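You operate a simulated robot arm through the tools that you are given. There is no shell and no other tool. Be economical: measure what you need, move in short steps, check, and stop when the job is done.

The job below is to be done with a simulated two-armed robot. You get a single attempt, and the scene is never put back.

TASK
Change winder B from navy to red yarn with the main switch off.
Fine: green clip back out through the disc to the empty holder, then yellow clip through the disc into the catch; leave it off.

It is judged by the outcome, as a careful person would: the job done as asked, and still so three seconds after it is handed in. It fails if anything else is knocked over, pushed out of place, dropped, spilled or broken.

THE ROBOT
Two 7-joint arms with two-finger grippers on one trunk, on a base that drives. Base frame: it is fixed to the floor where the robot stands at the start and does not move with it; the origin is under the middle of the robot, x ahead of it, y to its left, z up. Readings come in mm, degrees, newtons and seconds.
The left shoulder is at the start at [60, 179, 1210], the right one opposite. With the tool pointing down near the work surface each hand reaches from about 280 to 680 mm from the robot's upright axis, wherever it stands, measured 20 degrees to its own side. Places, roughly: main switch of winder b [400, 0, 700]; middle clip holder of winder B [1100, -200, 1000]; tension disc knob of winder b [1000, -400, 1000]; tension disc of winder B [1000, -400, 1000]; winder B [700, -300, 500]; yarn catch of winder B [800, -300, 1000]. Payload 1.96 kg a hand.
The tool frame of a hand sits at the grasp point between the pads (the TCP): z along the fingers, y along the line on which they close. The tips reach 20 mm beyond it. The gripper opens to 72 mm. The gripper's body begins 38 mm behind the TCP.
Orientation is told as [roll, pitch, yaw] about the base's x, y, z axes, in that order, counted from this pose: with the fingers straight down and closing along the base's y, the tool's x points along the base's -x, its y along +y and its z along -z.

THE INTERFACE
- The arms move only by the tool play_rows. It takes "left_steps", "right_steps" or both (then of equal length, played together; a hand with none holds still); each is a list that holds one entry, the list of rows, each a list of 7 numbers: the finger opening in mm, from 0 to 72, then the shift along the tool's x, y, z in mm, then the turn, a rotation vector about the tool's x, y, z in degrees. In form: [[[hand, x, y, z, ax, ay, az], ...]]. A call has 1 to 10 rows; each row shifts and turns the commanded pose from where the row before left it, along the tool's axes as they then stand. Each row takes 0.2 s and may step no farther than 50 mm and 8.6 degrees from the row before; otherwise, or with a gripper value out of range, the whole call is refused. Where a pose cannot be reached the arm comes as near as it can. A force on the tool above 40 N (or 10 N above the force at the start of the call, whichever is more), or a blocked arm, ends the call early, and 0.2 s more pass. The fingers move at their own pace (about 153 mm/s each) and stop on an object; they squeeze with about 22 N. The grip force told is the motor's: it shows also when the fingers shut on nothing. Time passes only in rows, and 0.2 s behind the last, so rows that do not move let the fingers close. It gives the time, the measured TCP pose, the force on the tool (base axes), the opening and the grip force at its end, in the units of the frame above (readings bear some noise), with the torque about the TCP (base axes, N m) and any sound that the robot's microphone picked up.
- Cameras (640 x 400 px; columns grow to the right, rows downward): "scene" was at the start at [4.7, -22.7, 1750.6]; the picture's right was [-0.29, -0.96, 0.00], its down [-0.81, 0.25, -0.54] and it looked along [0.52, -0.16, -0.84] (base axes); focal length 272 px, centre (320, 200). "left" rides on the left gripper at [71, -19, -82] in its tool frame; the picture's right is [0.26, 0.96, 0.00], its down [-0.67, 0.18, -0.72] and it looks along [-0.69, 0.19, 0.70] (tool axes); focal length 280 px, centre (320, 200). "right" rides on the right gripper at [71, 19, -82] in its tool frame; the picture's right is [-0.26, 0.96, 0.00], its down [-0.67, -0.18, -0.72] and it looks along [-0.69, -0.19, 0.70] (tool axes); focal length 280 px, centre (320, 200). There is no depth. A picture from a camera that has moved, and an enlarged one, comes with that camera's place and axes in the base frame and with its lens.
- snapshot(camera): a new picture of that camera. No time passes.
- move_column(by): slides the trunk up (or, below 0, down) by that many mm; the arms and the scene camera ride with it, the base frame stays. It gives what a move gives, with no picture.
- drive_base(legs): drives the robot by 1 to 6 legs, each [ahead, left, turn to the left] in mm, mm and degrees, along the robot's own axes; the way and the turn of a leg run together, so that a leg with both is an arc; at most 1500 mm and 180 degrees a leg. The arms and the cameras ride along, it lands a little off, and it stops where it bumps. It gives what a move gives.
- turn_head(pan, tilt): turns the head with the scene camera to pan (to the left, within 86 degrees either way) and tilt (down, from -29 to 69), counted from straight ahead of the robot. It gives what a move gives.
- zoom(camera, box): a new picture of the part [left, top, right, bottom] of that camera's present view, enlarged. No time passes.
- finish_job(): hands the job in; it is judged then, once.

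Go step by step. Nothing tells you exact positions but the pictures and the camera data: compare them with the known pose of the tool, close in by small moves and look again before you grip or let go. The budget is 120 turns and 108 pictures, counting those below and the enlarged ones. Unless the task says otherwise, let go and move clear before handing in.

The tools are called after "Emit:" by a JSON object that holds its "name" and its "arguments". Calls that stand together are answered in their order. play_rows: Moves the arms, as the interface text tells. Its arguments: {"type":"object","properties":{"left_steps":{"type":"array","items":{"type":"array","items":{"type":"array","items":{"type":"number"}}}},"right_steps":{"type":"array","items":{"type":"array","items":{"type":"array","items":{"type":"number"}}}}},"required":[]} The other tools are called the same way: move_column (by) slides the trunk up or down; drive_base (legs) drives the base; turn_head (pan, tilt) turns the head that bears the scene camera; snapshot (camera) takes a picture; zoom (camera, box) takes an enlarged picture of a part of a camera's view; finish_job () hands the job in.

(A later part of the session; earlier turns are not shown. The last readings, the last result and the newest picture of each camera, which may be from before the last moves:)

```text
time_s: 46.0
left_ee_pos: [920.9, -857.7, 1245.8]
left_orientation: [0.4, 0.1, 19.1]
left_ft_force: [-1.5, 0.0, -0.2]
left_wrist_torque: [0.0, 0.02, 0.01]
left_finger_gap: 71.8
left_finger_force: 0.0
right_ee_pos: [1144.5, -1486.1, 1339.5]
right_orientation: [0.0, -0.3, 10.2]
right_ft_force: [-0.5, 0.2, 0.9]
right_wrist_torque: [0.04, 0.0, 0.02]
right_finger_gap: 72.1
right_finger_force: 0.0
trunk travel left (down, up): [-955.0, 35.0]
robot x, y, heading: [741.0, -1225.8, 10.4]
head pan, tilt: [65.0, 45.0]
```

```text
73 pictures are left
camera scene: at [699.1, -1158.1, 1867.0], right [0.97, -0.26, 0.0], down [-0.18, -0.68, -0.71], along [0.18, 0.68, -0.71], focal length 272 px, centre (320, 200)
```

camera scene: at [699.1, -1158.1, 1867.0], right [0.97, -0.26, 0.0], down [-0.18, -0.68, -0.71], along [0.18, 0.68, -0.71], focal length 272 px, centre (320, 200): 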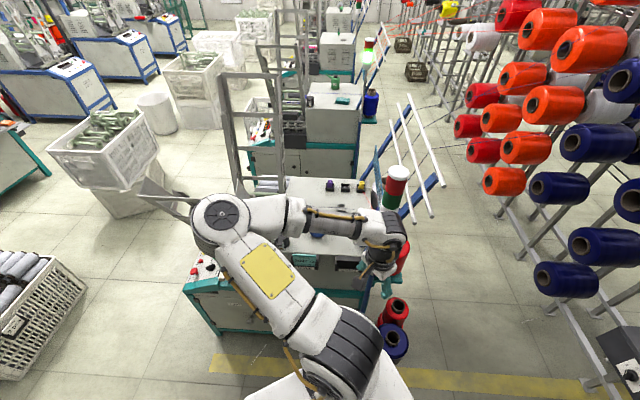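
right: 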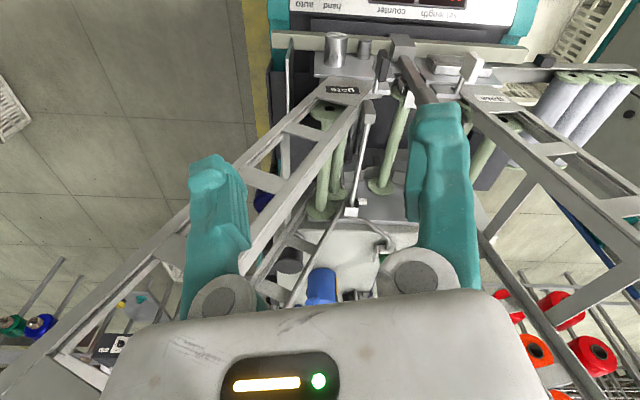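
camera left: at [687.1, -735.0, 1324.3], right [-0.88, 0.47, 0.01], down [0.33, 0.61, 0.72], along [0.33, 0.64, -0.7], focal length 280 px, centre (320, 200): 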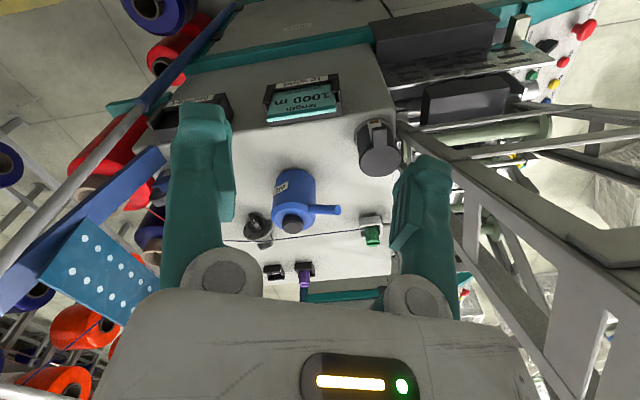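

I'd like to know how wide my own base is before squeezing near the floor cones; I turn the right hand so its camera looks back at the base.

Emit:
{"name": "play_rows", "arguments": {"right_steps": [[[72, 0, 0, 0, 0, 0, -8.5], [72, 0, 0, 0, 0, 0, -8.5], [72, 0, 0, 0, 0, 0, -8.5], [72, 0, 0, 0, 0, 0, -8.5], [72, 0, 0, 0, 0, 0, -8.5], [72, 0, 0, 0, 0, 0, -8.5], [72, 0, 0, 0, 0, 0, -8.5], [72, 0, 0, 0, 0, 0, -8.5], [72, 0, 0, 0, 0, 0, -8.5], [72, 0, 0, 0, 0, 0, -8.5]]]}}

Emit:
{"name": "snapshot", "arguments": {"camera": "right"}}

```text
time_s: 48.2
left_ee_pos: [920.5, -857.5, 1245.6]
left_orientation: [0.4, -0.1, 19.1]
left_ft_force: [0.2, -0.3, -0.1]
left_wrist_torque: [0.0, 0.01, 0.02]
left_finger_gap: 72.0
left_finger_force: 0.1
right_ee_pos: [1142.7, -1485.2, 1340.4]
right_orientation: [-0.2, 0.0, 95.5]
right_ft_force: [0.4, 0.0, 0.5]
right_wrist_torque: [-0.02, -0.01, -0.01]
right_finger_gap: 72.0
right_finger_force: 0.1
trunk travel left (down, up): [-955.0, 35.0]
robot x, y, heading: [738.7, -1224.7, 10.2]
head pan, tilt: [65.0, 45.0]
```

```text
72 pictures are left
camera right: at [1132.1, -1559.4, 1421.1], right [-0.99, 0.17, 0.0], down [0.12, 0.69, 0.72], along [0.12, 0.7, -0.7], focal length 280 px, centre (320, 200)
```

right: 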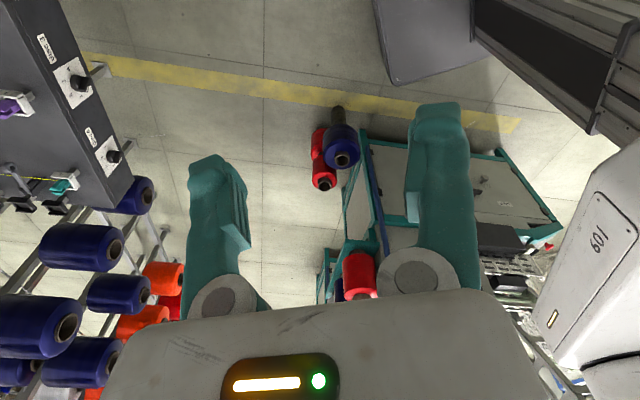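

My base is about ±210×±235 mm, so there's room. I move toward the rear right of the table (away from the gate), and turn to face it.

Emit:
{"name": "drive_base", "arguments": {"legs": [[249, -128, 0], [0, 0, 33]]}}

Emit:
{"name": "turn_head", "arguments": {"pan": 35, "tilt": 45}}

Emit:
{"name": "snapshot", "arguments": {"camera": "scene"}}

Emit:
{"name": "snapshot", "arguments": {"camera": "left"}}

```text
time_s: 51.8
left_ee_pos: [960.8, -899.6, 1245.4]
left_orientation: [0.4, 0.0, 52.6]
left_ft_force: [-0.1, 0.3, 0.4]
left_wrist_torque: [0.01, 0.02, 0.02]
left_finger_gap: 72.1
left_finger_force: 0.1
right_ee_pos: [1493.3, -1299.6, 1339.0]
right_orientation: [-0.2, 0.1, 128.8]
right_ft_force: [-0.1, 0.0, 0.3]
right_wrist_torque: [0.04, 0.01, 0.0]
right_finger_gap: 71.9
right_finger_force: 0.1
trunk travel left (down, up): [-955.0, 35.0]
robot x, y, heading: [1008.9, -1306.2, 43.9]
head pan, tilt: [65.0, 45.0]
```

```text
time_s: 52.7
left_ee_pos: [961.2, -899.5, 1245.9]
left_orientation: [0.4, 0.1, 52.6]
left_ft_force: [-0.1, 0.5, -0.2]
left_wrist_torque: [0.02, 0.01, 0.02]
left_finger_gap: 71.7
left_finger_force: 0.1
right_ee_pos: [1494.2, -1298.3, 1338.4]
right_orientation: [-0.3, 0.1, 128.8]
right_ft_force: [0.2, 0.6, -0.3]
right_wrist_torque: [0.01, -0.03, -0.01]
right_finger_gap: 72.0
right_finger_force: 0.0
trunk travel left (down, up): [-955.0, 35.0]
robot x, y, heading: [1012.6, -1307.8, 43.7]
head pan, tilt: [35.0, 45.0]
```

```text
71 pictures are left
camera scene: at [981.7, -1268.8, 1867.0], right [0.98, -0.19, 0.0], down [-0.14, -0.69, -0.71], along [0.14, 0.69, -0.71], focal length 272 px, centre (320, 200)
```

scene: 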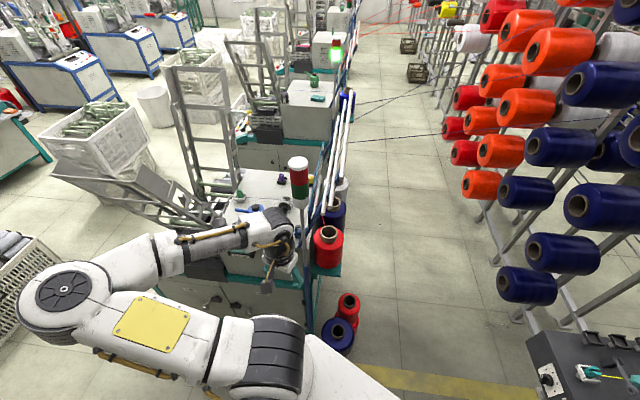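

```text
70 pictures are left
camera left: at [933.0, -968.1, 1327.6], right [-0.93, 0.38, 0.01], down [0.27, 0.64, 0.72], along [0.27, 0.67, -0.7], focal length 280 px, centre (320, 200)
```

left: 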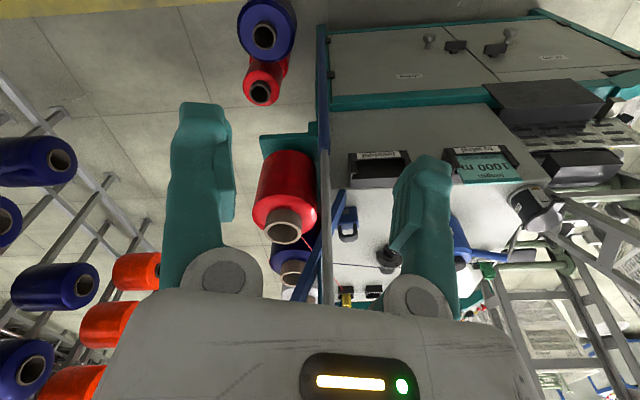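

Now clear of gate and post. I align the hand with the machine and move it forward over the table edge.

Emit:
{"name": "play_rows", "arguments": {"left_steps": [[[72, 0, 0, 0, 0, 0, -6.8], [72, 0, 0, 0, 0, 0, -6.8], [72, 0, 0, 0, 0, 0, -6.8], [72, -20, 25, 0, 0, 0, 0], [72, -25, 25, 0, 0, 0, 0], [72, -25, 25, 0, 0, 0, 0], [72, -25, 25, 0, 0, 0, 0], [72, 0, 0, 0, 0, 0, 0]]]}}

Emit:
{"name": "snapshot", "arguments": {"camera": "scene"}}

```text
time_s: 54.5
left_ee_pos: [890.3, -778.3, 1247.0]
left_orientation: [0.3, -0.3, 73.0]
left_ft_force: [-0.2, 0.4, 1.0]
left_wrist_torque: [-0.01, 0.02, 0.0]
left_finger_gap: 72.1
left_finger_force: 0.1
right_ee_pos: [1492.9, -1299.3, 1339.1]
right_orientation: [-0.1, 0.1, 128.9]
right_ft_force: [0.3, 0.1, 0.2]
right_wrist_torque: [0.0, -0.01, 0.01]
right_finger_gap: 72.1
right_finger_force: 0.0
trunk travel left (down, up): [-955.0, 35.0]
robot x, y, heading: [1009.6, -1306.7, 43.8]
head pan, tilt: [35.0, 45.0]
```

```text
69 pictures are left
camera scene: at [981.8, -1269.0, 1867.0], right [0.98, -0.2, 0.0], down [-0.14, -0.69, -0.71], along [0.14, 0.69, -0.71], focal length 272 px, centre (320, 200)
```

scene: 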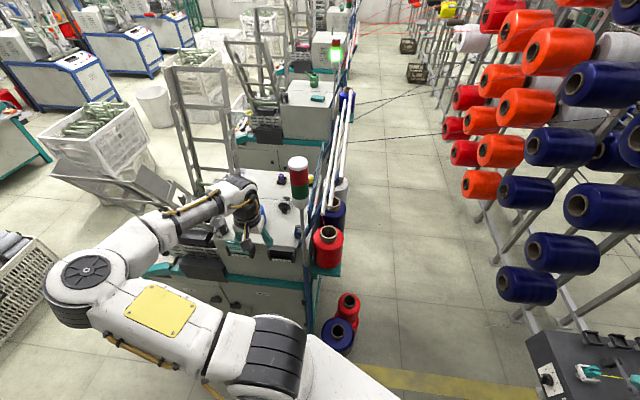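

Hand is over the table edge; elbow is still outside the gate. I extend the arm forward more and look.

Emit:
{"name": "play_rows", "arguments": {"left_steps": [[[72, -40, 0, 0, 0, 0, 0], [72, -40, 0, 0, 0, 0, 0], [72, -40, 0, 0, 0, 0, 0], [72, -30, 0, 0, 0, 0, 0], [72, 0, 0, 0, 0, 0, 0]]]}}

Emit:
{"name": "snapshot", "arguments": {"camera": "scene"}}

Emit:
{"name": "snapshot", "arguments": {"camera": "left"}}

```text
time_s: 55.7
left_ee_pos: [937.9, -635.9, 1246.5]
left_orientation: [0.2, -0.2, 72.9]
left_ft_force: [0.4, 0.0, 0.1]
left_wrist_torque: [0.01, -0.01, 0.01]
left_finger_gap: 72.2
left_finger_force: 0.2
right_ee_pos: [1492.5, -1298.9, 1339.5]
right_orientation: [-0.2, 0.1, 128.9]
right_ft_force: [-0.5, 0.2, -0.7]
right_wrist_torque: [-0.02, 0.03, 0.01]
right_finger_gap: 72.0
right_finger_force: 0.1
trunk travel left (down, up): [-955.0, 35.0]
robot x, y, heading: [1011.3, -1301.1, 43.9]
head pan, tilt: [35.0, 45.0]
```

```text
68 pictures are left
camera scene: at [981.5, -1269.0, 1867.0], right [0.98, -0.2, 0.0], down [-0.14, -0.69, -0.71], along [0.14, 0.69, -0.71], focal length 272 px, centre (320, 200)
```

scene: 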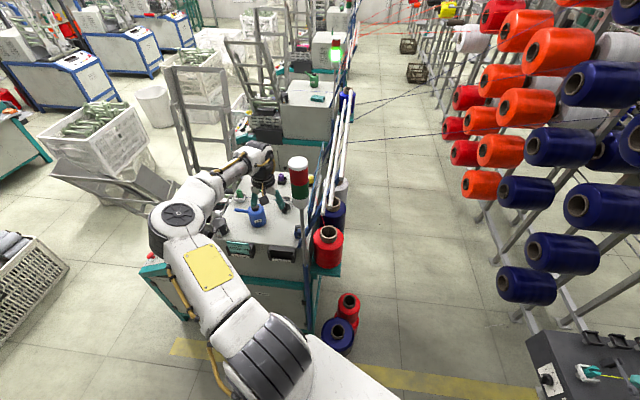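

```text
67 pictures are left
camera left: at [935.8, -710.2, 1327.3], right [-1.0, 0.03, 0.0], down [0.03, 0.7, 0.72], along [0.02, 0.72, -0.7], focal length 280 px, centre (320, 200)
```

left: 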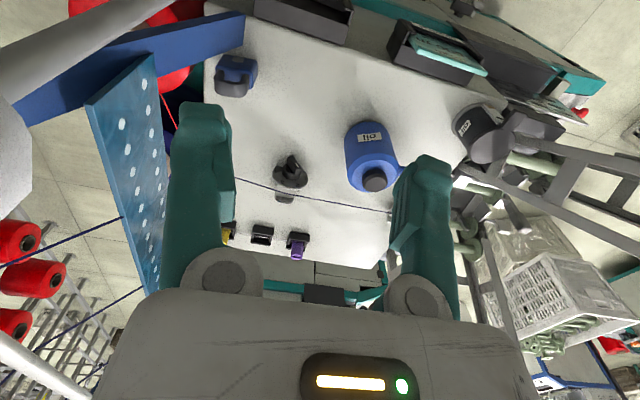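

The elbow has swung inward nicely with the arm stretched. I now drive closer: first straight toward the table, then a little to the left.

Emit:
{"name": "drive_base", "arguments": {"legs": [[157, 88, 0], [44, 138, 0]]}}

Emit:
{"name": "snapshot", "arguments": {"camera": "scene"}}

Emit:
{"name": "snapshot", "arguments": {"camera": "left"}}

```text
time_s: 58.1
left_ee_pos: [932.2, -337.1, 1244.7]
left_orientation: [0.3, -0.1, 72.8]
left_ft_force: [0.3, -0.2, 0.4]
left_wrist_torque: [-0.03, 0.03, 0.03]
left_finger_gap: 71.8
left_finger_force: 0.0
right_ee_pos: [1487.3, -1001.7, 1339.0]
right_orientation: [-0.1, 0.0, 128.6]
right_ft_force: [-0.3, 0.3, -0.7]
right_wrist_torque: [-0.02, 0.02, 0.0]
right_finger_gap: 72.0
right_finger_force: 0.0
trunk travel left (down, up): [-955.0, 35.0]
robot x, y, heading: [1001.5, -1003.7, 43.5]
head pan, tilt: [35.0, 45.0]
```

```text
66 pictures are left
camera scene: at [976.2, -968.6, 1867.0], right [0.98, -0.2, 0.0], down [-0.14, -0.69, -0.71], along [0.14, 0.69, -0.71], focal length 272 px, centre (320, 200)
```

scene: 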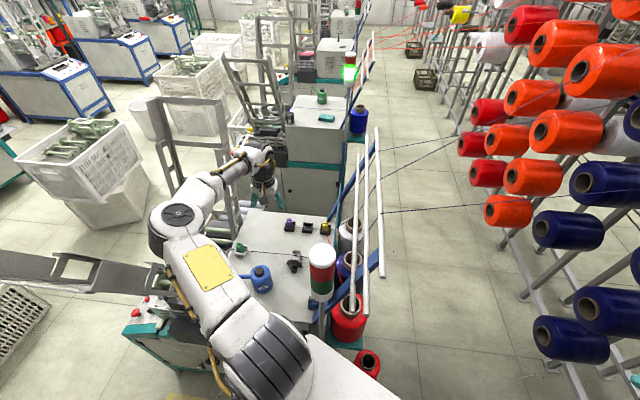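

```text
65 pictures are left
camera left: at [930.8, -410.3, 1327.2], right [-1.0, 0.03, 0.01], down [0.03, 0.7, 0.72], along [0.02, 0.72, -0.7], focal length 280 px, centre (320, 200)
```

left: 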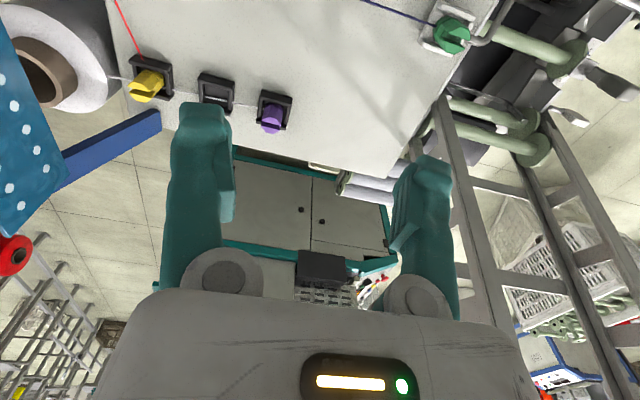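

Now well placed; both catch and clip holders are visible from the left hand. I zoom for details.

Emit:
{"name": "zoom", "arguments": {"camera": "left", "box": [100, 20, 308, 150]}}

Emit:
{"name": "zoom", "arguments": {"camera": "left", "box": [360, 0, 520, 100]}}

Emit:
{"name": "zoom", "arguments": {"camera": "scene", "box": [210, 195, 370, 295]}}

```text
3.08 times, centred on (204, 85) of left
camera zoom: at [930.8, -410.3, 1327.2], right [-1.0, 0.03, 0.01], down [0.03, 0.7, 0.72], along [0.02, 0.72, -0.7], focal length 863 px, centre (677, 554)
```

zoom: 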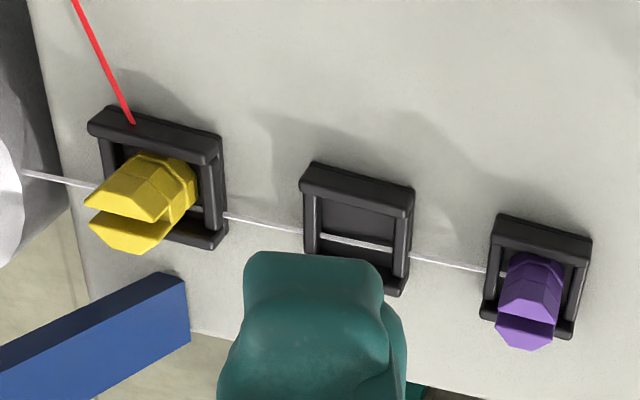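

```text
4.00 times, centred on (440, 50) of left
camera zoom: at [930.8, -410.3, 1327.2], right [-1.0, 0.03, 0.01], down [0.03, 0.7, 0.72], along [0.02, 0.72, -0.7], focal length 1122 px, centre (-160, 800)
```

zoom: 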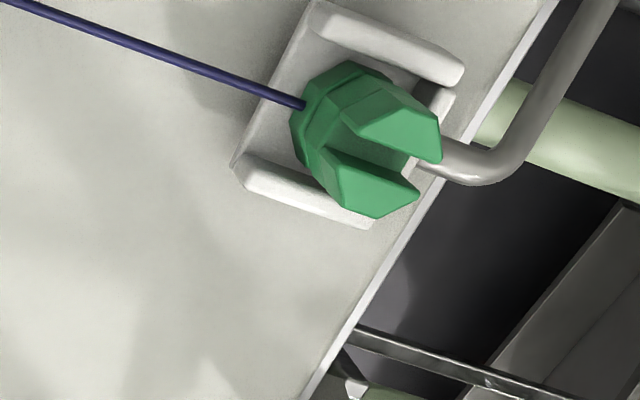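

```text
4.00 times, centred on (290, 245) of scene
camera zoom: at [976.2, -968.6, 1867.0], right [0.98, -0.2, 0.0], down [-0.14, -0.69, -0.71], along [0.14, 0.69, -0.71], focal length 1087 px, centre (440, 20)
```

zoom: 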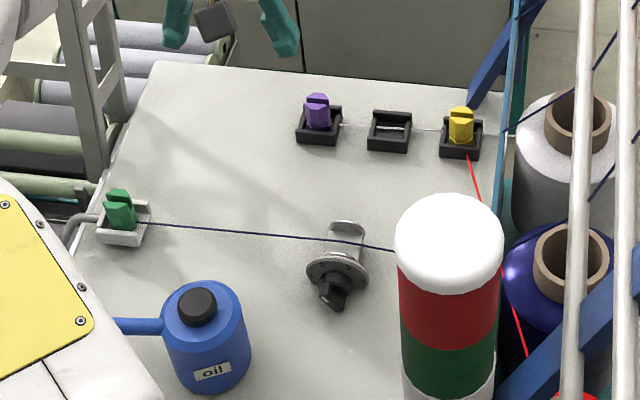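

Clips stand upright ~27 mm proud in their holders; the disc's two plates have a ~45 mm gap at v≈−86, with the yarn running through along u. I move the left hand above the green clip.

Emit:
{"name": "play_rows", "arguments": {"left_steps": [[[72, 5, 30, 0, 0, 0, 0], [72, 6, 32, 0, 0, 0, 0], [72, 6, 32, 0, 0, 0, 0], [60, 6, 31, 10, 0, 0, 0], [50, 0, 0, 40, 0, 0, 0], [50, 0, 0, 40, 0, 0, 0], [50, 0, 0, 20, 0, 0, 0], [50, 0, 0, 0, 0, 0, 0]]]}}

Emit:
{"name": "snapshot", "arguments": {"camera": "left"}}

Emit:
{"name": "snapshot", "arguments": {"camera": "scene"}}

```text
time_s: 60.0
left_ee_pos: [846.4, -327.7, 1157.5]
left_orientation: [0.5, -0.3, 73.2]
left_ft_force: [-0.6, 0.2, 1.1]
left_wrist_torque: [0.02, 0.02, 0.0]
left_finger_gap: 49.7
left_finger_force: 0.1
left hand out of reach, approached as far as the arm can: row 3, 4, 6
right_ee_pos: [1486.4, -1001.3, 1339.2]
right_orientation: [-0.2, 0.0, 128.7]
right_ft_force: [-0.8, 0.2, 0.2]
right_wrist_torque: [0.01, -0.02, 0.0]
right_finger_gap: 72.0
right_finger_force: 0.1
trunk travel left (down, up): [-955.0, 35.0]
robot x, y, heading: [1003.4, -1004.4, 43.3]
head pan, tilt: [35.0, 45.0]
```

```text
61 pictures are left
camera left: at [843.8, -402.7, 1238.4], right [-1.0, 0.03, 0.01], down [0.02, 0.69, 0.72], along [0.02, 0.72, -0.69], focal length 280 px, centre (320, 200)
```

left: 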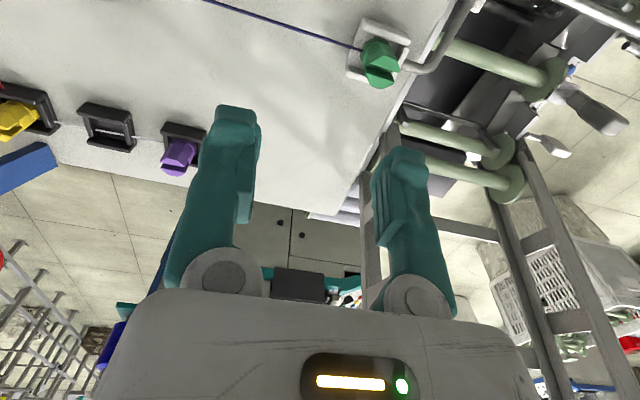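

```text
60 pictures are left
camera scene: at [974.6, -969.5, 1867.0], right [0.98, -0.2, 0.0], down [-0.14, -0.69, -0.71], along [0.14, 0.69, -0.71], focal length 272 px, centre (320, 200)
```

scene: 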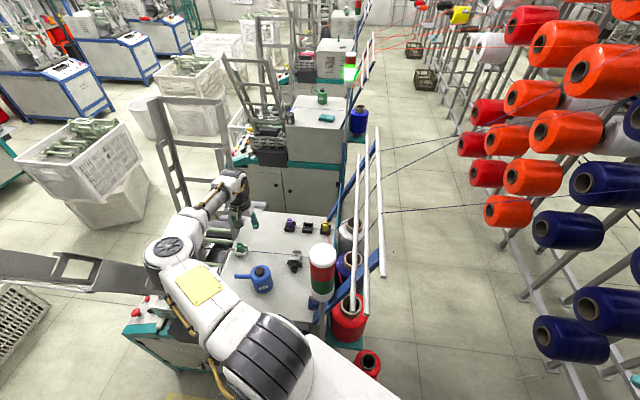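

The arm is at its leftward limit. I swing the hand back over the table and turn the base left about 15° to gain room.

Emit:
{"name": "play_rows", "arguments": {"left_steps": [[[50, 0, -38, -15, 0, 0, 0], [50, 0, -38, 0, 0, 0, 0], [50, 0, -38, 0, 0, 0, 0], [50, 0, -38, 0, 0, 0, 0], [50, 0, -38, 0, 0, 0, 0], [50, 0, 0, 0, 0, 0, 0]]]}}

Emit:
{"name": "drive_base", "arguments": {"legs": [[26, -5, 15]]}}

Emit:
{"name": "snapshot", "arguments": {"camera": "scene"}}

```text
time_s: 61.4
left_ee_pos: [1030.6, -382.0, 1169.4]
left_orientation: [0.4, -0.2, 72.9]
left_ft_force: [0.3, -0.5, 0.5]
left_wrist_torque: [0.01, 0.0, 0.02]
left_finger_gap: 50.1
left_finger_force: 0.0
right_ee_pos: [1483.3, -1000.0, 1339.0]
right_orientation: [-0.2, 0.0, 128.6]
right_ft_force: [0.0, 0.4, 0.2]
right_wrist_torque: [0.0, 0.02, 0.02]
right_finger_gap: 72.0
right_finger_force: 0.1
trunk travel left (down, up): [-955.0, 35.0]
robot x, y, heading: [1004.0, -1005.1, 43.7]
head pan, tilt: [35.0, 45.0]
```

```text
time_s: 62.3
left_ee_pos: [994.8, -384.2, 1170.7]
left_orientation: [0.2, -0.1, 76.7]
left_ft_force: [0.2, -0.2, 0.1]
left_wrist_torque: [0.02, -0.02, -0.01]
left_finger_gap: 50.0
left_finger_force: 0.0
right_ee_pos: [1488.5, -971.5, 1340.2]
right_orientation: [-0.1, 0.1, 132.5]
right_ft_force: [0.4, 0.8, 0.0]
right_wrist_torque: [0.0, -0.02, 0.0]
right_finger_gap: 72.0
right_finger_force: 0.1
trunk travel left (down, up): [-955.0, 35.0]
robot x, y, heading: [1008.9, -1009.4, 47.4]
head pan, tilt: [35.0, 45.0]
stopped in leg 1: the robot was blocked; the commanded pose is now the measured one
```

```text
59 pictures are left
camera scene: at [976.5, -973.1, 1867.0], right [0.99, -0.13, 0.0], down [-0.09, -0.7, -0.71], along [0.09, 0.7, -0.71], focal length 272 px, centre (320, 200)
```

scene: 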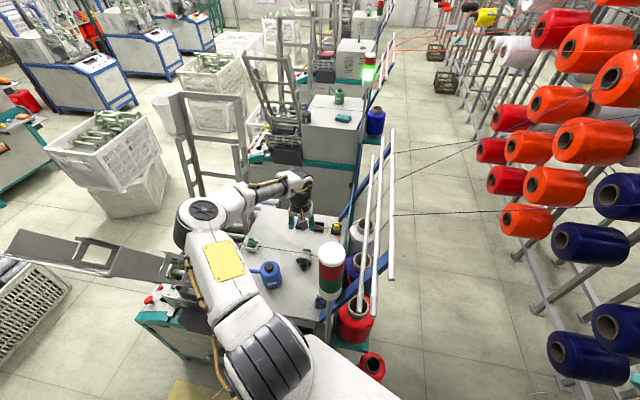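

The base touched the machine and stopped. I back off a little; the few degrees gained may suffice for the catch.

Emit:
{"name": "drive_base", "arguments": {"legs": [[-16, -8, 0]]}}

Emit:
{"name": "turn_head", "arguments": {"pan": 40, "tilt": 60}}

Emit:
{"name": "snapshot", "arguments": {"camera": "scene"}}

```text
time_s: 63.0
left_ee_pos: [990.4, -396.3, 1167.8]
left_orientation: [0.3, 0.0, 76.6]
left_ft_force: [-0.1, 1.5, -0.5]
left_wrist_torque: [-0.06, 0.01, -0.03]
left_finger_gap: 50.0
left_finger_force: 0.1
right_ee_pos: [1485.5, -982.8, 1338.2]
right_orientation: [0.0, 0.2, 132.5]
right_ft_force: [0.3, 0.9, -0.7]
right_wrist_torque: [-0.01, 0.03, 0.01]
right_finger_gap: 71.8
right_finger_force: 0.1
trunk travel left (down, up): [-955.0, 35.0]
robot x, y, heading: [1002.7, -1026.3, 47.1]
head pan, tilt: [35.0, 45.0]
```

```text
time_s: 63.8
left_ee_pos: [989.7, -401.1, 1169.8]
left_orientation: [0.3, 0.0, 76.7]
left_ft_force: [1.1, 0.3, 0.5]
left_wrist_torque: [-0.03, 0.02, 0.01]
left_finger_gap: 50.0
left_finger_force: 0.1
right_ee_pos: [1484.2, -988.3, 1338.1]
right_orientation: [-0.2, 0.0, 132.5]
right_ft_force: [-0.2, 0.3, 0.3]
right_wrist_torque: [-0.02, 0.01, 0.03]
right_finger_gap: 72.2
right_finger_force: 0.1
trunk travel left (down, up): [-955.0, 35.0]
robot x, y, heading: [1004.8, -1023.8, 47.4]
head pan, tilt: [40.0, 60.0]
```

```text
58 pictures are left
camera scene: at [963.7, -1003.8, 1847.5], right [1.0, -0.04, 0.0], down [-0.04, -0.86, -0.5], along [0.02, 0.5, -0.87], focal length 272 px, centre (320, 200)
```

scene: 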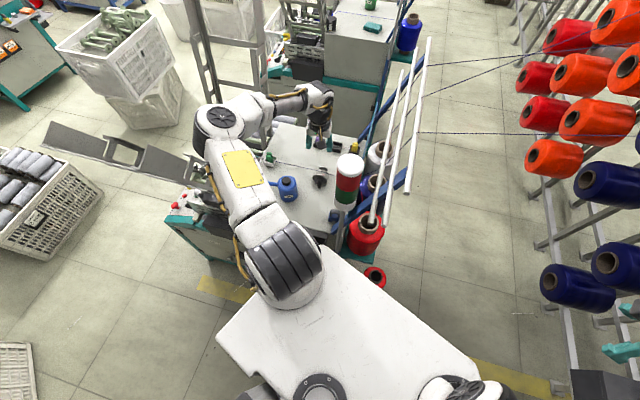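

I check whether the arm or the base touched.

Emit:
{"name": "zoom", "arguments": {"camera": "scene", "box": [130, 80, 330, 205]}}

Emit:
{"name": "snapshot", "arguments": {"camera": "left"}}

```text
3.20 times, centred on (230, 142) of scene
camera zoom: at [963.7, -1003.8, 1847.5], right [1.0, -0.04, 0.0], down [-0.04, -0.86, -0.5], along [0.02, 0.5, -0.87], focal length 870 px, centre (608, 384)
```

zoom: 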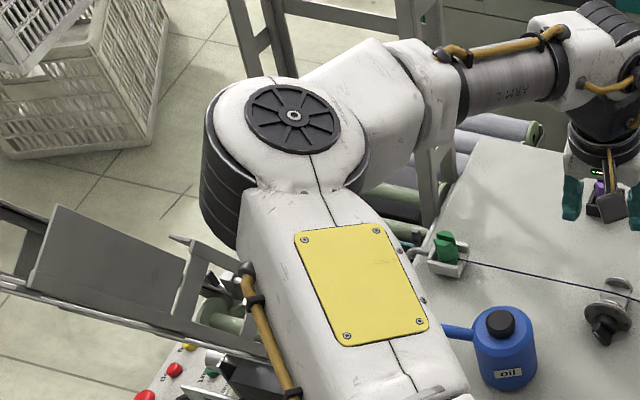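

```text
56 pictures are left
camera left: at [992.4, -474.9, 1251.8], right [-1.0, -0.03, 0.0], down [-0.02, 0.7, 0.72], along [-0.03, 0.72, -0.7], focal length 280 px, centre (320, 200)
```

left: 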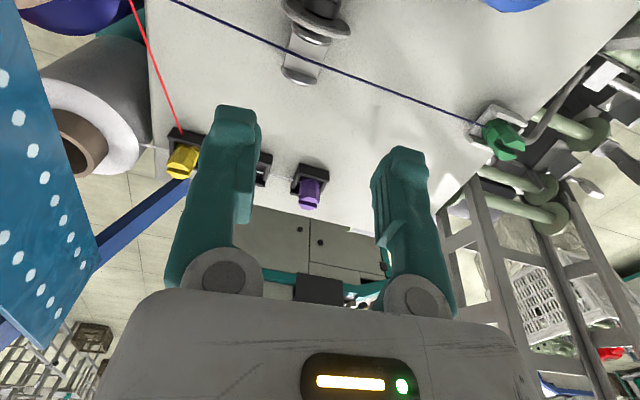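

The arm looks clear of the gate, so it was the base. I now bring the hand over the green clip.

Emit:
{"name": "play_rows", "arguments": {"left_steps": [[[50, 0, 0, 0, 0, 0, 3.7], [50, -4, 40, 0, 0, 0, 0], [50, -4, 40, 0, 0, 0, 0], [50, -4, 40, 10, 0, 0, 0], [50, -4, 40, 20, 0, 0, 0], [50, -3, 40, 20, 0, 0, 0], [50, 0, 0, 30, 0, 0, 0], [50, 0, 0, 0, 0, 0, 0]]]}}

Emit:
{"name": "snapshot", "arguments": {"camera": "left"}}

Emit:
{"name": "zoom", "arguments": {"camera": "scene", "box": [130, 80, 370, 230]}}

```text
time_s: 65.6
left_ee_pos: [853.7, -345.9, 1116.8]
left_orientation: [0.4, -0.2, 73.0]
left_ft_force: [0.4, 0.4, -0.8]
left_wrist_torque: [-0.03, 0.0, -0.02]
left_finger_gap: 50.1
left_finger_force: 0.0
left hand out of reach, approached as far as the arm can: row 5, 6
right_ee_pos: [1484.5, -987.7, 1339.3]
right_orientation: [-0.2, 0.2, 132.5]
right_ft_force: [0.2, 0.6, -0.6]
right_wrist_torque: [0.02, -0.04, 0.03]
right_finger_gap: 72.0
right_finger_force: 0.1
trunk travel left (down, up): [-955.0, 35.0]
robot x, y, heading: [1002.0, -1025.0, 47.5]
head pan, tilt: [40.0, 60.0]
```

```text
55 pictures are left
camera left: at [851.3, -418.2, 1199.1], right [-1.0, 0.03, 0.0], down [0.03, 0.7, 0.72], along [0.02, 0.72, -0.7], focal length 280 px, centre (320, 200)
```

left: 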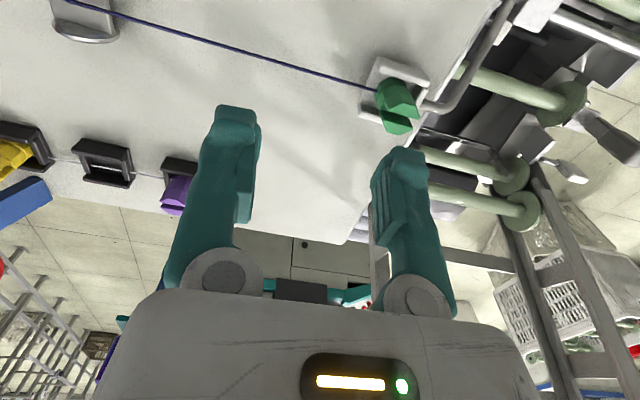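

```text
2.67 times, centred on (250, 155) of scene
camera zoom: at [962.9, -1003.9, 1847.5], right [1.0, -0.04, 0.0], down [-0.04, -0.87, -0.5], along [0.02, 0.5, -0.87], focal length 725 px, centre (507, 320)
```

zoom: 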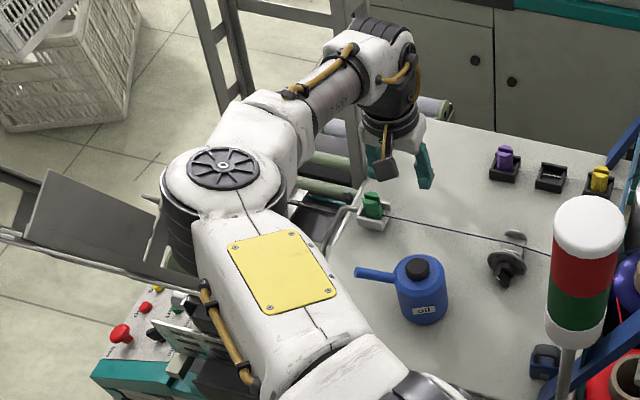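

Still about 50 mm short; the elbow has room, so I shift the base 60 mm along the machine, with the trunk raised slightly.

Emit:
{"name": "move_column", "arguments": {"by": 30}}

Emit:
{"name": "drive_base", "arguments": {"legs": [[-33, 51, 0]]}}

Emit:
{"name": "zoom", "arguments": {"camera": "left", "box": [160, 0, 480, 200]}}

Emit:
{"name": "zoom", "arguments": {"camera": "scene", "box": [130, 80, 370, 230]}}

```text
time_s: 66.4
left_ee_pos: [853.1, -345.1, 1147.7]
left_orientation: [0.2, -0.1, 73.0]
left_ft_force: [-0.1, 0.3, 0.9]
left_wrist_torque: [0.0, 0.01, 0.0]
left_finger_gap: 50.0
left_finger_force: 0.0
right_ee_pos: [1485.4, -988.7, 1369.7]
right_orientation: [-0.2, 0.1, 132.5]
right_ft_force: [0.7, -0.6, 0.4]
right_wrist_torque: [0.03, 0.01, 0.03]
right_finger_gap: 72.1
right_finger_force: 0.1
trunk travel left (down, up): [-985.0, 5.0]
robot x, y, heading: [1001.5, -1027.0, 47.5]
head pan, tilt: [40.0, 60.0]
```

```text
time_s: 67.3
left_ee_pos: [795.4, -334.0, 1147.3]
left_orientation: [0.4, 0.0, 72.9]
left_ft_force: [0.2, 0.6, -0.2]
left_wrist_torque: [-0.01, 0.02, -0.01]
left_finger_gap: 49.9
left_finger_force: 0.0
right_ee_pos: [1425.2, -977.4, 1369.1]
right_orientation: [-0.1, 0.1, 132.6]
right_ft_force: [-0.3, -0.1, -0.4]
right_wrist_torque: [-0.03, 0.02, -0.04]
right_finger_gap: 72.1
right_finger_force: 0.1
trunk travel left (down, up): [-985.0, 5.0]
robot x, y, heading: [941.7, -1015.4, 47.5]
head pan, tilt: [40.0, 60.0]
```

```text
2.00 times, centred on (320, 100) of left
camera zoom: at [793.0, -408.0, 1229.0], right [-1.0, 0.03, 0.01], down [0.03, 0.7, 0.72], along [0.02, 0.72, -0.7], focal length 561 px, centre (320, 400)
```

zoom: 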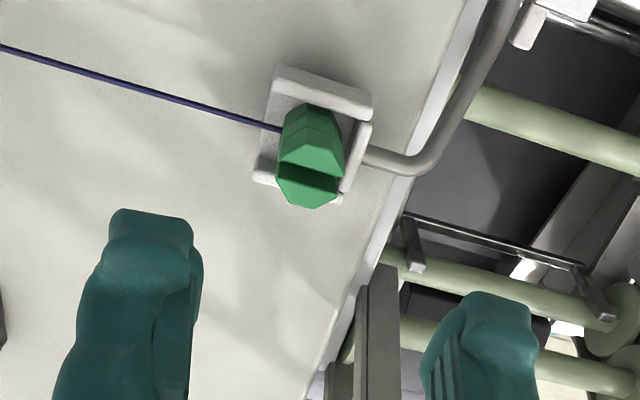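

```text
2.67 times, centred on (250, 155) of scene
camera zoom: at [905.6, -993.0, 1877.5], right [1.0, -0.04, 0.0], down [-0.04, -0.87, -0.5], along [0.02, 0.5, -0.87], focal length 725 px, centre (507, 320)
```

zoom: 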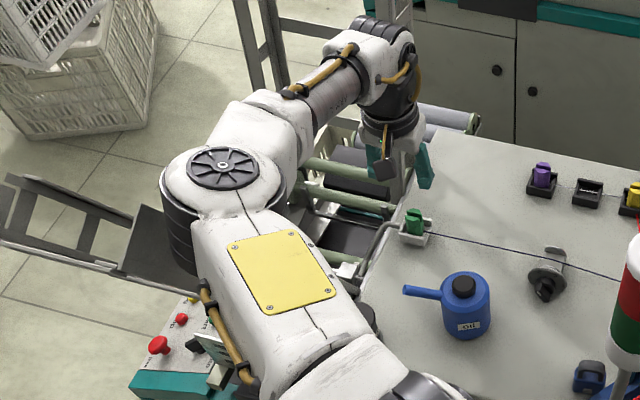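

The hand is almost over the green clip; base shift went fine. I centre and descend partway.

Emit:
{"name": "play_rows", "arguments": {"left_steps": [[[50, -15, 1, 30, 0, 0, 0], [50, 0, 0, 40, 0, 0, 0], [50, 0, 0, 30, 0, 0, 0], [50, 0, 0, 0, 0, 0, 0]]]}}

Emit:
{"name": "snapshot", "arguments": {"camera": "left"}}

Emit:
{"name": "zoom", "arguments": {"camera": "scene", "box": [210, 110, 370, 210]}}

```text
time_s: 68.3
left_ee_pos: [792.1, -337.1, 1127.8]
left_orientation: [0.5, -0.3, 73.3]
left_ft_force: [-0.2, -0.3, 0.6]
left_wrist_torque: [0.04, 0.03, -0.01]
left_finger_gap: 50.1
left_finger_force: 0.0
left hand out of reach, approached as far as the arm can: row 1, 2, 3
right_ee_pos: [1424.2, -979.9, 1368.6]
right_orientation: [-0.2, -0.1, 132.5]
right_ft_force: [-0.8, 0.8, 0.2]
right_wrist_torque: [-0.01, 0.04, 0.04]
right_finger_gap: 72.1
right_finger_force: 0.0
trunk travel left (down, up): [-985.0, 5.0]
robot x, y, heading: [945.8, -1012.3, 47.5]
head pan, tilt: [40.0, 60.0]
```

```text
51 pictures are left
camera left: at [791.3, -411.2, 1209.4], right [-1.0, 0.03, 0.01], down [0.02, 0.69, 0.72], along [0.01, 0.72, -0.69], focal length 280 px, centre (320, 200)
```

left: 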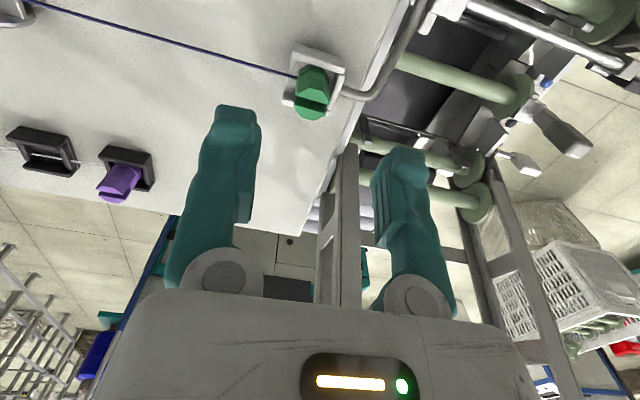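

```text
4.00 times, centred on (290, 160) of scene
camera zoom: at [903.9, -996.0, 1877.5], right [1.0, -0.04, 0.0], down [-0.04, -0.86, -0.5], along [0.02, 0.5, -0.87], focal length 1087 px, centre (440, 360)
```

zoom: 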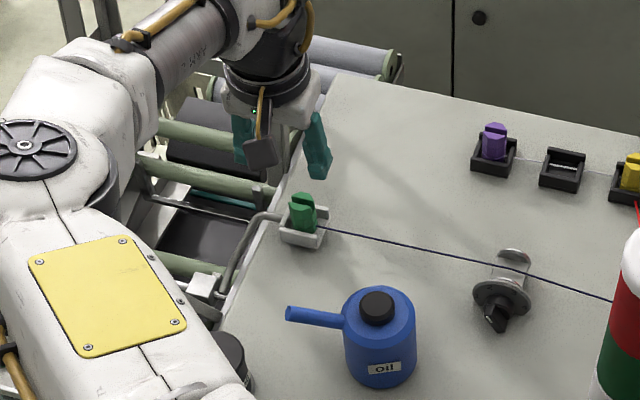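

The limit seems tied to the hand's twist relative to the arm; I turn the hand further left at this spot and see whether it can reach down.

Emit:
{"name": "play_rows", "arguments": {"left_steps": [[[50, 0, 0, -20, 0, 0, -8.5], [50, 0, 0, 0, 0, 0, -8.5], [50, 0, 0, 0, 0, 0, -8.5], [50, 0, 0, 0, 0, 0, -8.5], [50, 0, 0, 0, 0, 0, -8.5], [50, 0, 0, 0, 0, 0, 0]]]}}

Emit:
{"name": "zoom", "arguments": {"camera": "scene", "box": [130, 80, 370, 230]}}

```text
time_s: 69.7
left_ee_pos: [792.6, -334.6, 1149.5]
left_orientation: [0.2, -0.3, 115.6]
left_ft_force: [0.2, 0.4, 0.7]
left_wrist_torque: [0.0, 0.01, 0.04]
left_finger_gap: 50.1
left_finger_force: 0.1
right_ee_pos: [1423.0, -979.2, 1369.1]
right_orientation: [-0.3, 0.1, 132.5]
right_ft_force: [0.2, 1.1, 0.1]
right_wrist_torque: [0.02, -0.01, -0.02]
right_finger_gap: 72.3
right_finger_force: 0.1
trunk travel left (down, up): [-985.0, 5.0]
robot x, y, heading: [942.1, -1014.6, 47.5]
head pan, tilt: [40.0, 60.0]
```

```text
2.67 times, centred on (250, 155) of scene
camera zoom: at [903.4, -995.0, 1877.5], right [1.0, -0.04, 0.0], down [-0.04, -0.87, -0.5], along [0.02, 0.5, -0.87], focal length 725 px, centre (507, 320)
```

zoom: 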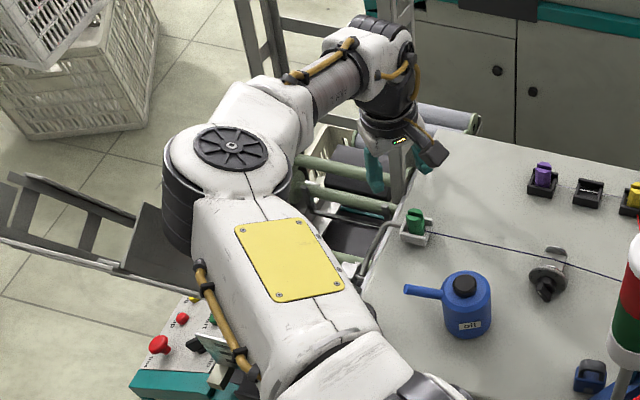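

It turned freely. Now I try centring and going down.

Emit:
{"name": "play_rows", "arguments": {"left_steps": [[[50, -6, -6, 20, 0, 0, 0], [50, -6, -6, 30, 0, 0, 0], [50, 0, 0, 40, 0, 0, 0], [50, 0, 0, 0, 0, 0, 0]]]}}

Emit:
{"name": "snapshot", "arguments": {"camera": "left"}}

```text
time_s: 70.7
left_ee_pos: [797.8, -321.3, 1060.3]
left_orientation: [0.1, -0.3, 115.4]
left_ft_force: [-0.3, -0.6, 0.0]
left_wrist_torque: [0.01, -0.02, 0.03]
left_finger_gap: 50.2
left_finger_force: 0.1
right_ee_pos: [1422.9, -978.9, 1369.9]
right_orientation: [-0.2, 0.0, 132.5]
right_ft_force: [0.1, -0.4, 0.3]
right_wrist_torque: [0.0, -0.01, -0.05]
right_finger_gap: 71.9
right_finger_force: 0.1
trunk travel left (down, up): [-985.0, 5.0]
robot x, y, heading: [939.2, -1016.1, 47.6]
head pan, tilt: [40.0, 60.0]
```

```text
48 pictures are left
camera left: at [846.2, -377.3, 1141.1], right [-0.76, -0.65, 0.0], down [-0.45, 0.53, 0.72], along [-0.47, 0.55, -0.69], focal length 280 px, centre (320, 200)
```

left: 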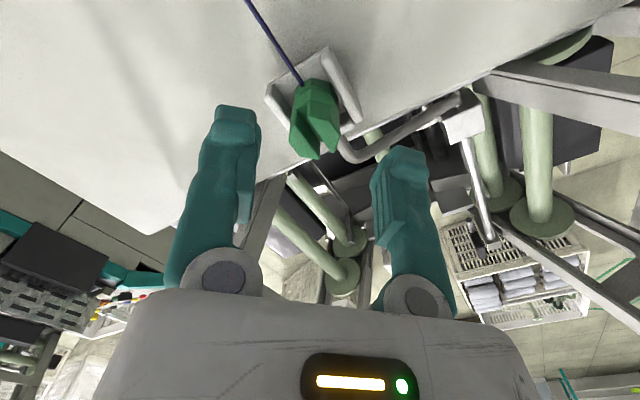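

That solved it: the clip is now between the fingers. I fine-centre, descend and look.

Emit:
{"name": "play_rows", "arguments": {"left_steps": [[[50, -3, 0, 12, 0, 0, -2.4], [50, 0, 0, 12, 0, 0, 0], [50, 0, 0, 10, 0, 0, 0], [50, 0, 0, 0, 0, 0, 0]]]}}

Emit:
{"name": "zoom", "arguments": {"camera": "left", "box": [200, 50, 440, 200]}}

Emit:
{"name": "zoom", "arguments": {"camera": "scene", "box": [230, 110, 330, 172]}}

```text
time_s: 71.7
left_ee_pos: [797.3, -318.3, 1025.9]
left_orientation: [0.2, -0.3, 117.9]
left_ft_force: [0.5, 0.5, -0.3]
left_wrist_torque: [-0.02, 0.01, 0.0]
left_finger_gap: 49.8
left_finger_force: 0.1
right_ee_pos: [1424.0, -979.0, 1368.9]
right_orientation: [-0.2, 0.0, 132.5]
right_ft_force: [0.1, -0.6, 0.9]
right_wrist_torque: [-0.02, 0.0, -0.02]
right_finger_gap: 72.0
right_finger_force: 0.0
trunk travel left (down, up): [-985.0, 5.0]
robot x, y, heading: [944.5, -1017.0, 47.3]
head pan, tilt: [40.0, 60.0]
```

```text
2.67 times, centred on (320, 125) of left
camera zoom: at [847.4, -371.6, 1106.8], right [-0.73, -0.68, 0.0], down [-0.47, 0.51, 0.72], along [-0.49, 0.53, -0.69], focal length 748 px, centre (320, 400)
```

zoom: 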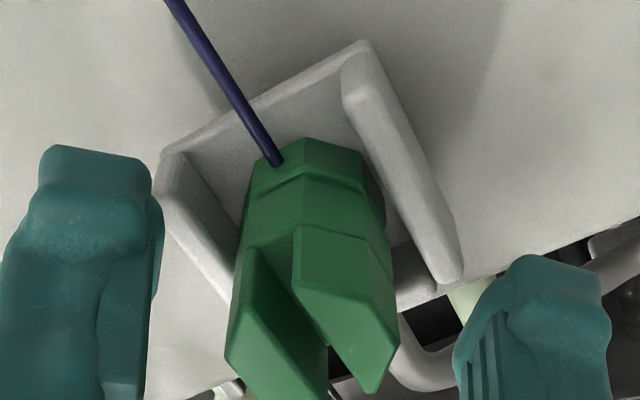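

```text
6.40 times, centred on (280, 141) of scene
camera zoom: at [903.1, -995.1, 1877.5], right [1.0, -0.04, 0.0], down [-0.04, -0.87, -0.5], along [0.02, 0.5, -0.87], focal length 1739 px, centre (576, 578)
```

zoom: 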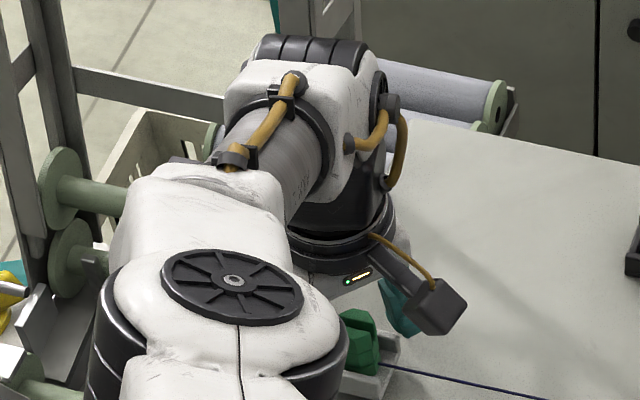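

The clip is well centred between the fingers (top ≈1036). I lift 4 mm to stay above the catch walls and close.

Emit:
{"name": "play_rows", "arguments": {"left_steps": [[[50, 0, 0, -4, 0, 0, 0], [20, 0, 0, 0, 0, 0, 0], [10, 0, 0, 0, 0, 0, 0], [10, 0, 0, 0, 0, 0, 0]]]}}

Emit:
{"name": "zoom", "arguments": {"camera": "left", "box": [200, 50, 440, 200]}}

```text
time_s: 72.7
left_ee_pos: [795.9, -317.1, 1029.8]
left_orientation: [0.1, -0.3, 117.8]
left_ft_force: [-0.7, 1.5, 1.2]
left_wrist_torque: [0.05, 0.02, 0.01]
left_finger_gap: 22.4
left_finger_force: 21.8
right_ee_pos: [1423.7, -979.5, 1368.6]
right_orientation: [-0.2, 0.2, 132.5]
right_ft_force: [0.1, 0.3, -0.4]
right_wrist_torque: [0.01, -0.01, 0.01]
right_finger_gap: 72.3
right_finger_force: 0.1
trunk travel left (down, up): [-985.0, 5.0]
robot x, y, heading: [943.5, -1016.4, 47.4]
head pan, tilt: [40.0, 60.0]
```

```text
2.67 times, centred on (320, 125) of left
camera zoom: at [846.1, -372.0, 1111.1], right [-0.73, -0.68, 0.0], down [-0.47, 0.51, 0.72], along [-0.49, 0.53, -0.69], focal length 748 px, centre (320, 400)
```

zoom: 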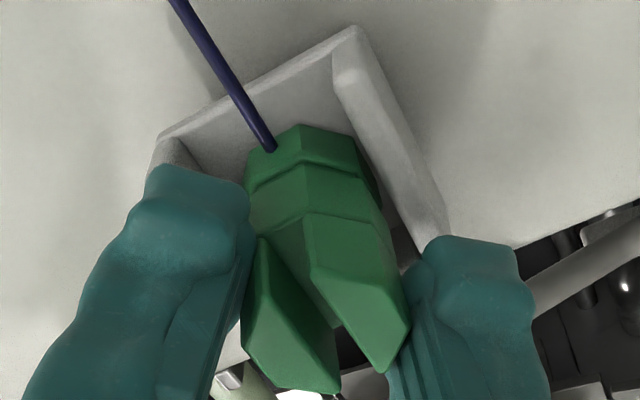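

Gripped at 22 mm. Lift straight up.

Emit:
{"name": "play_rows", "arguments": {"left_steps": [[[10, 0, 0, -8, 0, 0, 0], [10, 0, 0, -10, 0, 0, 0], [10, 0, 0, -15, 0, 0, 0], [10, 0, 0, -15, 0, 0, 0], [10, 0, 0, 0, 0, 0, 0]]]}}

Emit:
{"name": "snapshot", "arguments": {"camera": "left"}}

Emit:
{"name": "snapshot", "arguments": {"camera": "scene"}}

```text
time_s: 73.9
left_ee_pos: [797.0, -316.7, 1077.4]
left_orientation: [0.1, -0.2, 117.8]
left_ft_force: [-0.4, 0.2, 0.2]
left_wrist_torque: [-0.01, 0.07, 0.0]
left_finger_gap: 10.1
left_finger_force: 0.1
right_ee_pos: [1424.8, -978.3, 1369.2]
right_orientation: [-0.2, 0.0, 132.5]
right_ft_force: [-0.3, -1.5, -0.8]
right_wrist_torque: [0.02, 0.0, 0.0]
right_finger_gap: 71.9
right_finger_force: 0.1
trunk travel left (down, up): [-985.0, 5.0]
robot x, y, heading: [944.2, -1013.0, 47.4]
head pan, tilt: [40.0, 60.0]
```

```text
44 pictures are left
camera left: at [846.9, -371.4, 1158.7], right [-0.73, -0.68, 0.0], down [-0.47, 0.51, 0.72], along [-0.49, 0.53, -0.69], focal length 280 px, centre (320, 200)
```

left: 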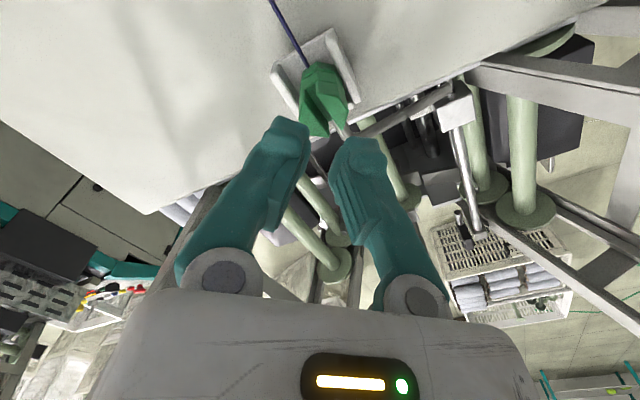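

```text
43 pictures are left
camera scene: at [903.3, -995.3, 1877.5], right [1.0, -0.04, 0.0], down [-0.04, -0.87, -0.5], along [0.02, 0.5, -0.87], focal length 272 px, centre (320, 200)
```

scene: 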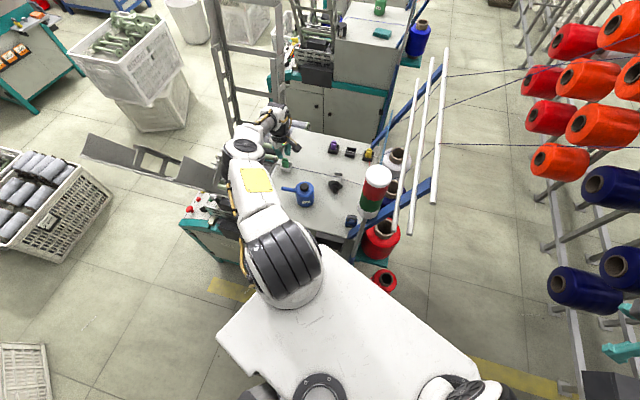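

The clip slipped out of the fingers and stays in the catch. I look closely at its shape.

Emit:
{"name": "zoom", "arguments": {"camera": "left", "box": [250, 10, 400, 150]}}

Emit:
{"name": "zoom", "arguments": {"camera": "scene", "box": [260, 130, 360, 192]}}

```text
2.86 times, centred on (325, 80) of left
camera zoom: at [846.9, -371.4, 1158.7], right [-0.73, -0.68, 0.0], down [-0.47, 0.51, 0.72], along [-0.49, 0.53, -0.69], focal length 801 px, centre (306, 543)
```

zoom: 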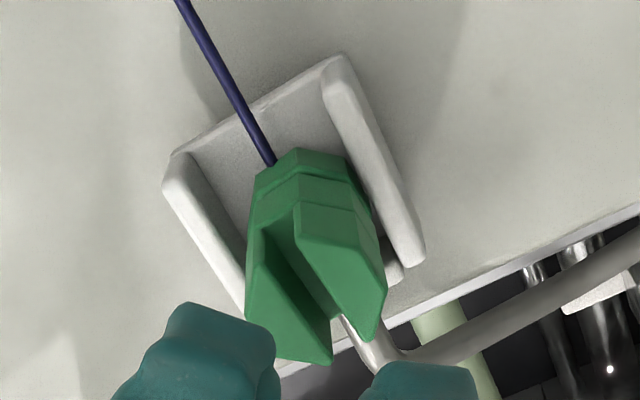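

```text
6.40 times, centred on (310, 161) of scene
camera zoom: at [903.3, -995.3, 1877.5], right [1.0, -0.04, 0.0], down [-0.04, -0.87, -0.5], along [0.02, 0.5, -0.87], focal length 1739 px, centre (384, 450)
```

zoom: 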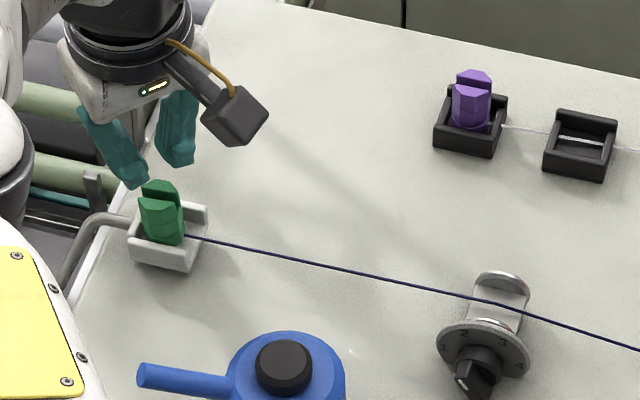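

The clip is a straight octagonal plug, still seated. I go back down, lower this time, grip with full closing, and lift slowly.

Emit:
{"name": "play_rows", "arguments": {"left_steps": [[[50, 0, 0, 0, 0, 0, 0], [50, 0, 0, 20, 0, 0, 0], [50, 0, 0, 20, 0, 0, 0], [50, 0, 0, 15, 0, 0, 0], [50, 0, 0, 0, 0, 0, 0], [0, 0, 0, 0, 0, 0, 0], [0, 0, 0, 0, 0, 0, 0], [0, 0, 0, 0, 0, 0, 0]]]}}

Emit:
{"name": "zoom", "arguments": {"camera": "left", "box": [200, 50, 440, 200]}}

```text
time_s: 75.7
left_ee_pos: [796.6, -316.8, 1022.4]
left_orientation: [0.2, -0.3, 117.8]
left_ft_force: [-0.7, -0.1, -0.7]
left_wrist_torque: [-0.03, -0.02, 0.01]
left_finger_gap: 22.2
left_finger_force: 22.3
right_ee_pos: [1423.0, -978.3, 1369.7]
right_orientation: [-0.3, 0.2, 132.5]
right_ft_force: [-0.3, 0.3, 0.0]
right_wrist_torque: [-0.04, 0.01, -0.04]
right_finger_gap: 72.0
right_finger_force: 0.0
trunk travel left (down, up): [-985.0, 5.0]
robot x, y, heading: [943.4, -1017.9, 47.7]
head pan, tilt: [40.0, 60.0]
```

```text
2.67 times, centred on (320, 125) of left
camera zoom: at [846.6, -371.8, 1104.0], right [-0.73, -0.68, 0.0], down [-0.47, 0.51, 0.72], along [-0.49, 0.53, -0.69], focal length 748 px, centre (320, 400)
```

zoom: 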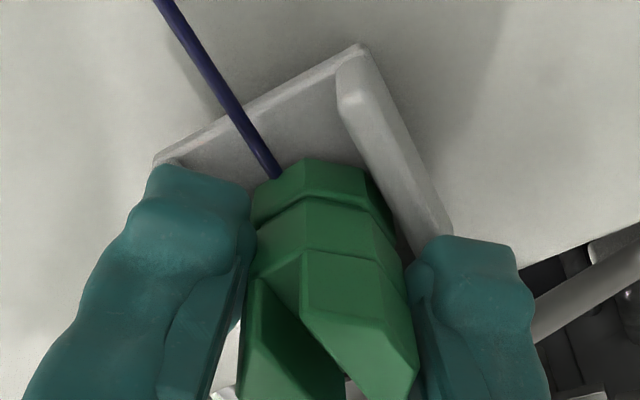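

Firm hold, lower on the body. Slow lift.

Emit:
{"name": "play_rows", "arguments": {"left_steps": [[[0, 0, 0, -2, 0, 0, 0], [0, 0, 0, -2, 0, 0, 0], [0, 0, 0, -2, 0, 0, 0], [0, 0, 0, -2, 0, 0, 0], [0, 0, 0, -3, 0, 0, 0], [0, 0, 0, -3, 0, 0, 0]]]}}

Emit:
{"name": "zoom", "arguments": {"camera": "left", "box": [200, 50, 440, 200]}}

```text
time_s: 77.1
left_ee_pos: [796.3, -316.8, 1035.9]
left_orientation: [0.1, -0.4, 117.9]
left_ft_force: [-0.8, 0.5, -0.4]
left_wrist_torque: [0.01, -0.03, 0.0]
left_finger_gap: 22.1
left_finger_force: 22.1
right_ee_pos: [1423.1, -978.4, 1369.5]
right_orientation: [-0.1, 0.2, 132.6]
right_ft_force: [1.3, -0.1, 0.2]
right_wrist_torque: [0.03, 0.02, 0.01]
right_finger_gap: 72.3
right_finger_force: 0.1
trunk travel left (down, up): [-985.0, 5.0]
robot x, y, heading: [946.8, -1018.2, 47.4]
head pan, tilt: [40.0, 60.0]
```

```text
2.67 times, centred on (320, 125) of left
camera zoom: at [846.0, -370.8, 1117.5], right [-0.73, -0.68, 0.0], down [-0.47, 0.51, 0.72], along [-0.49, 0.53, -0.69], focal length 748 px, centre (320, 400)
```

zoom: 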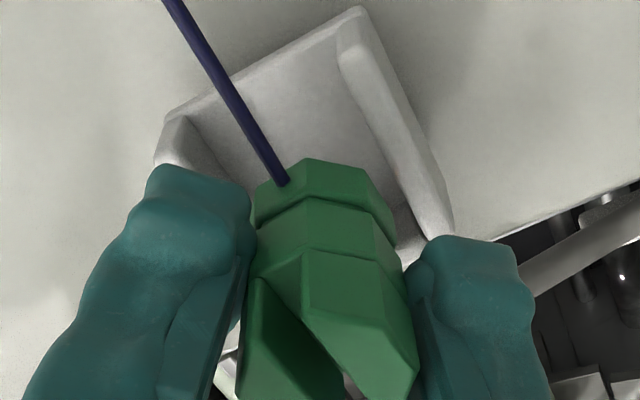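

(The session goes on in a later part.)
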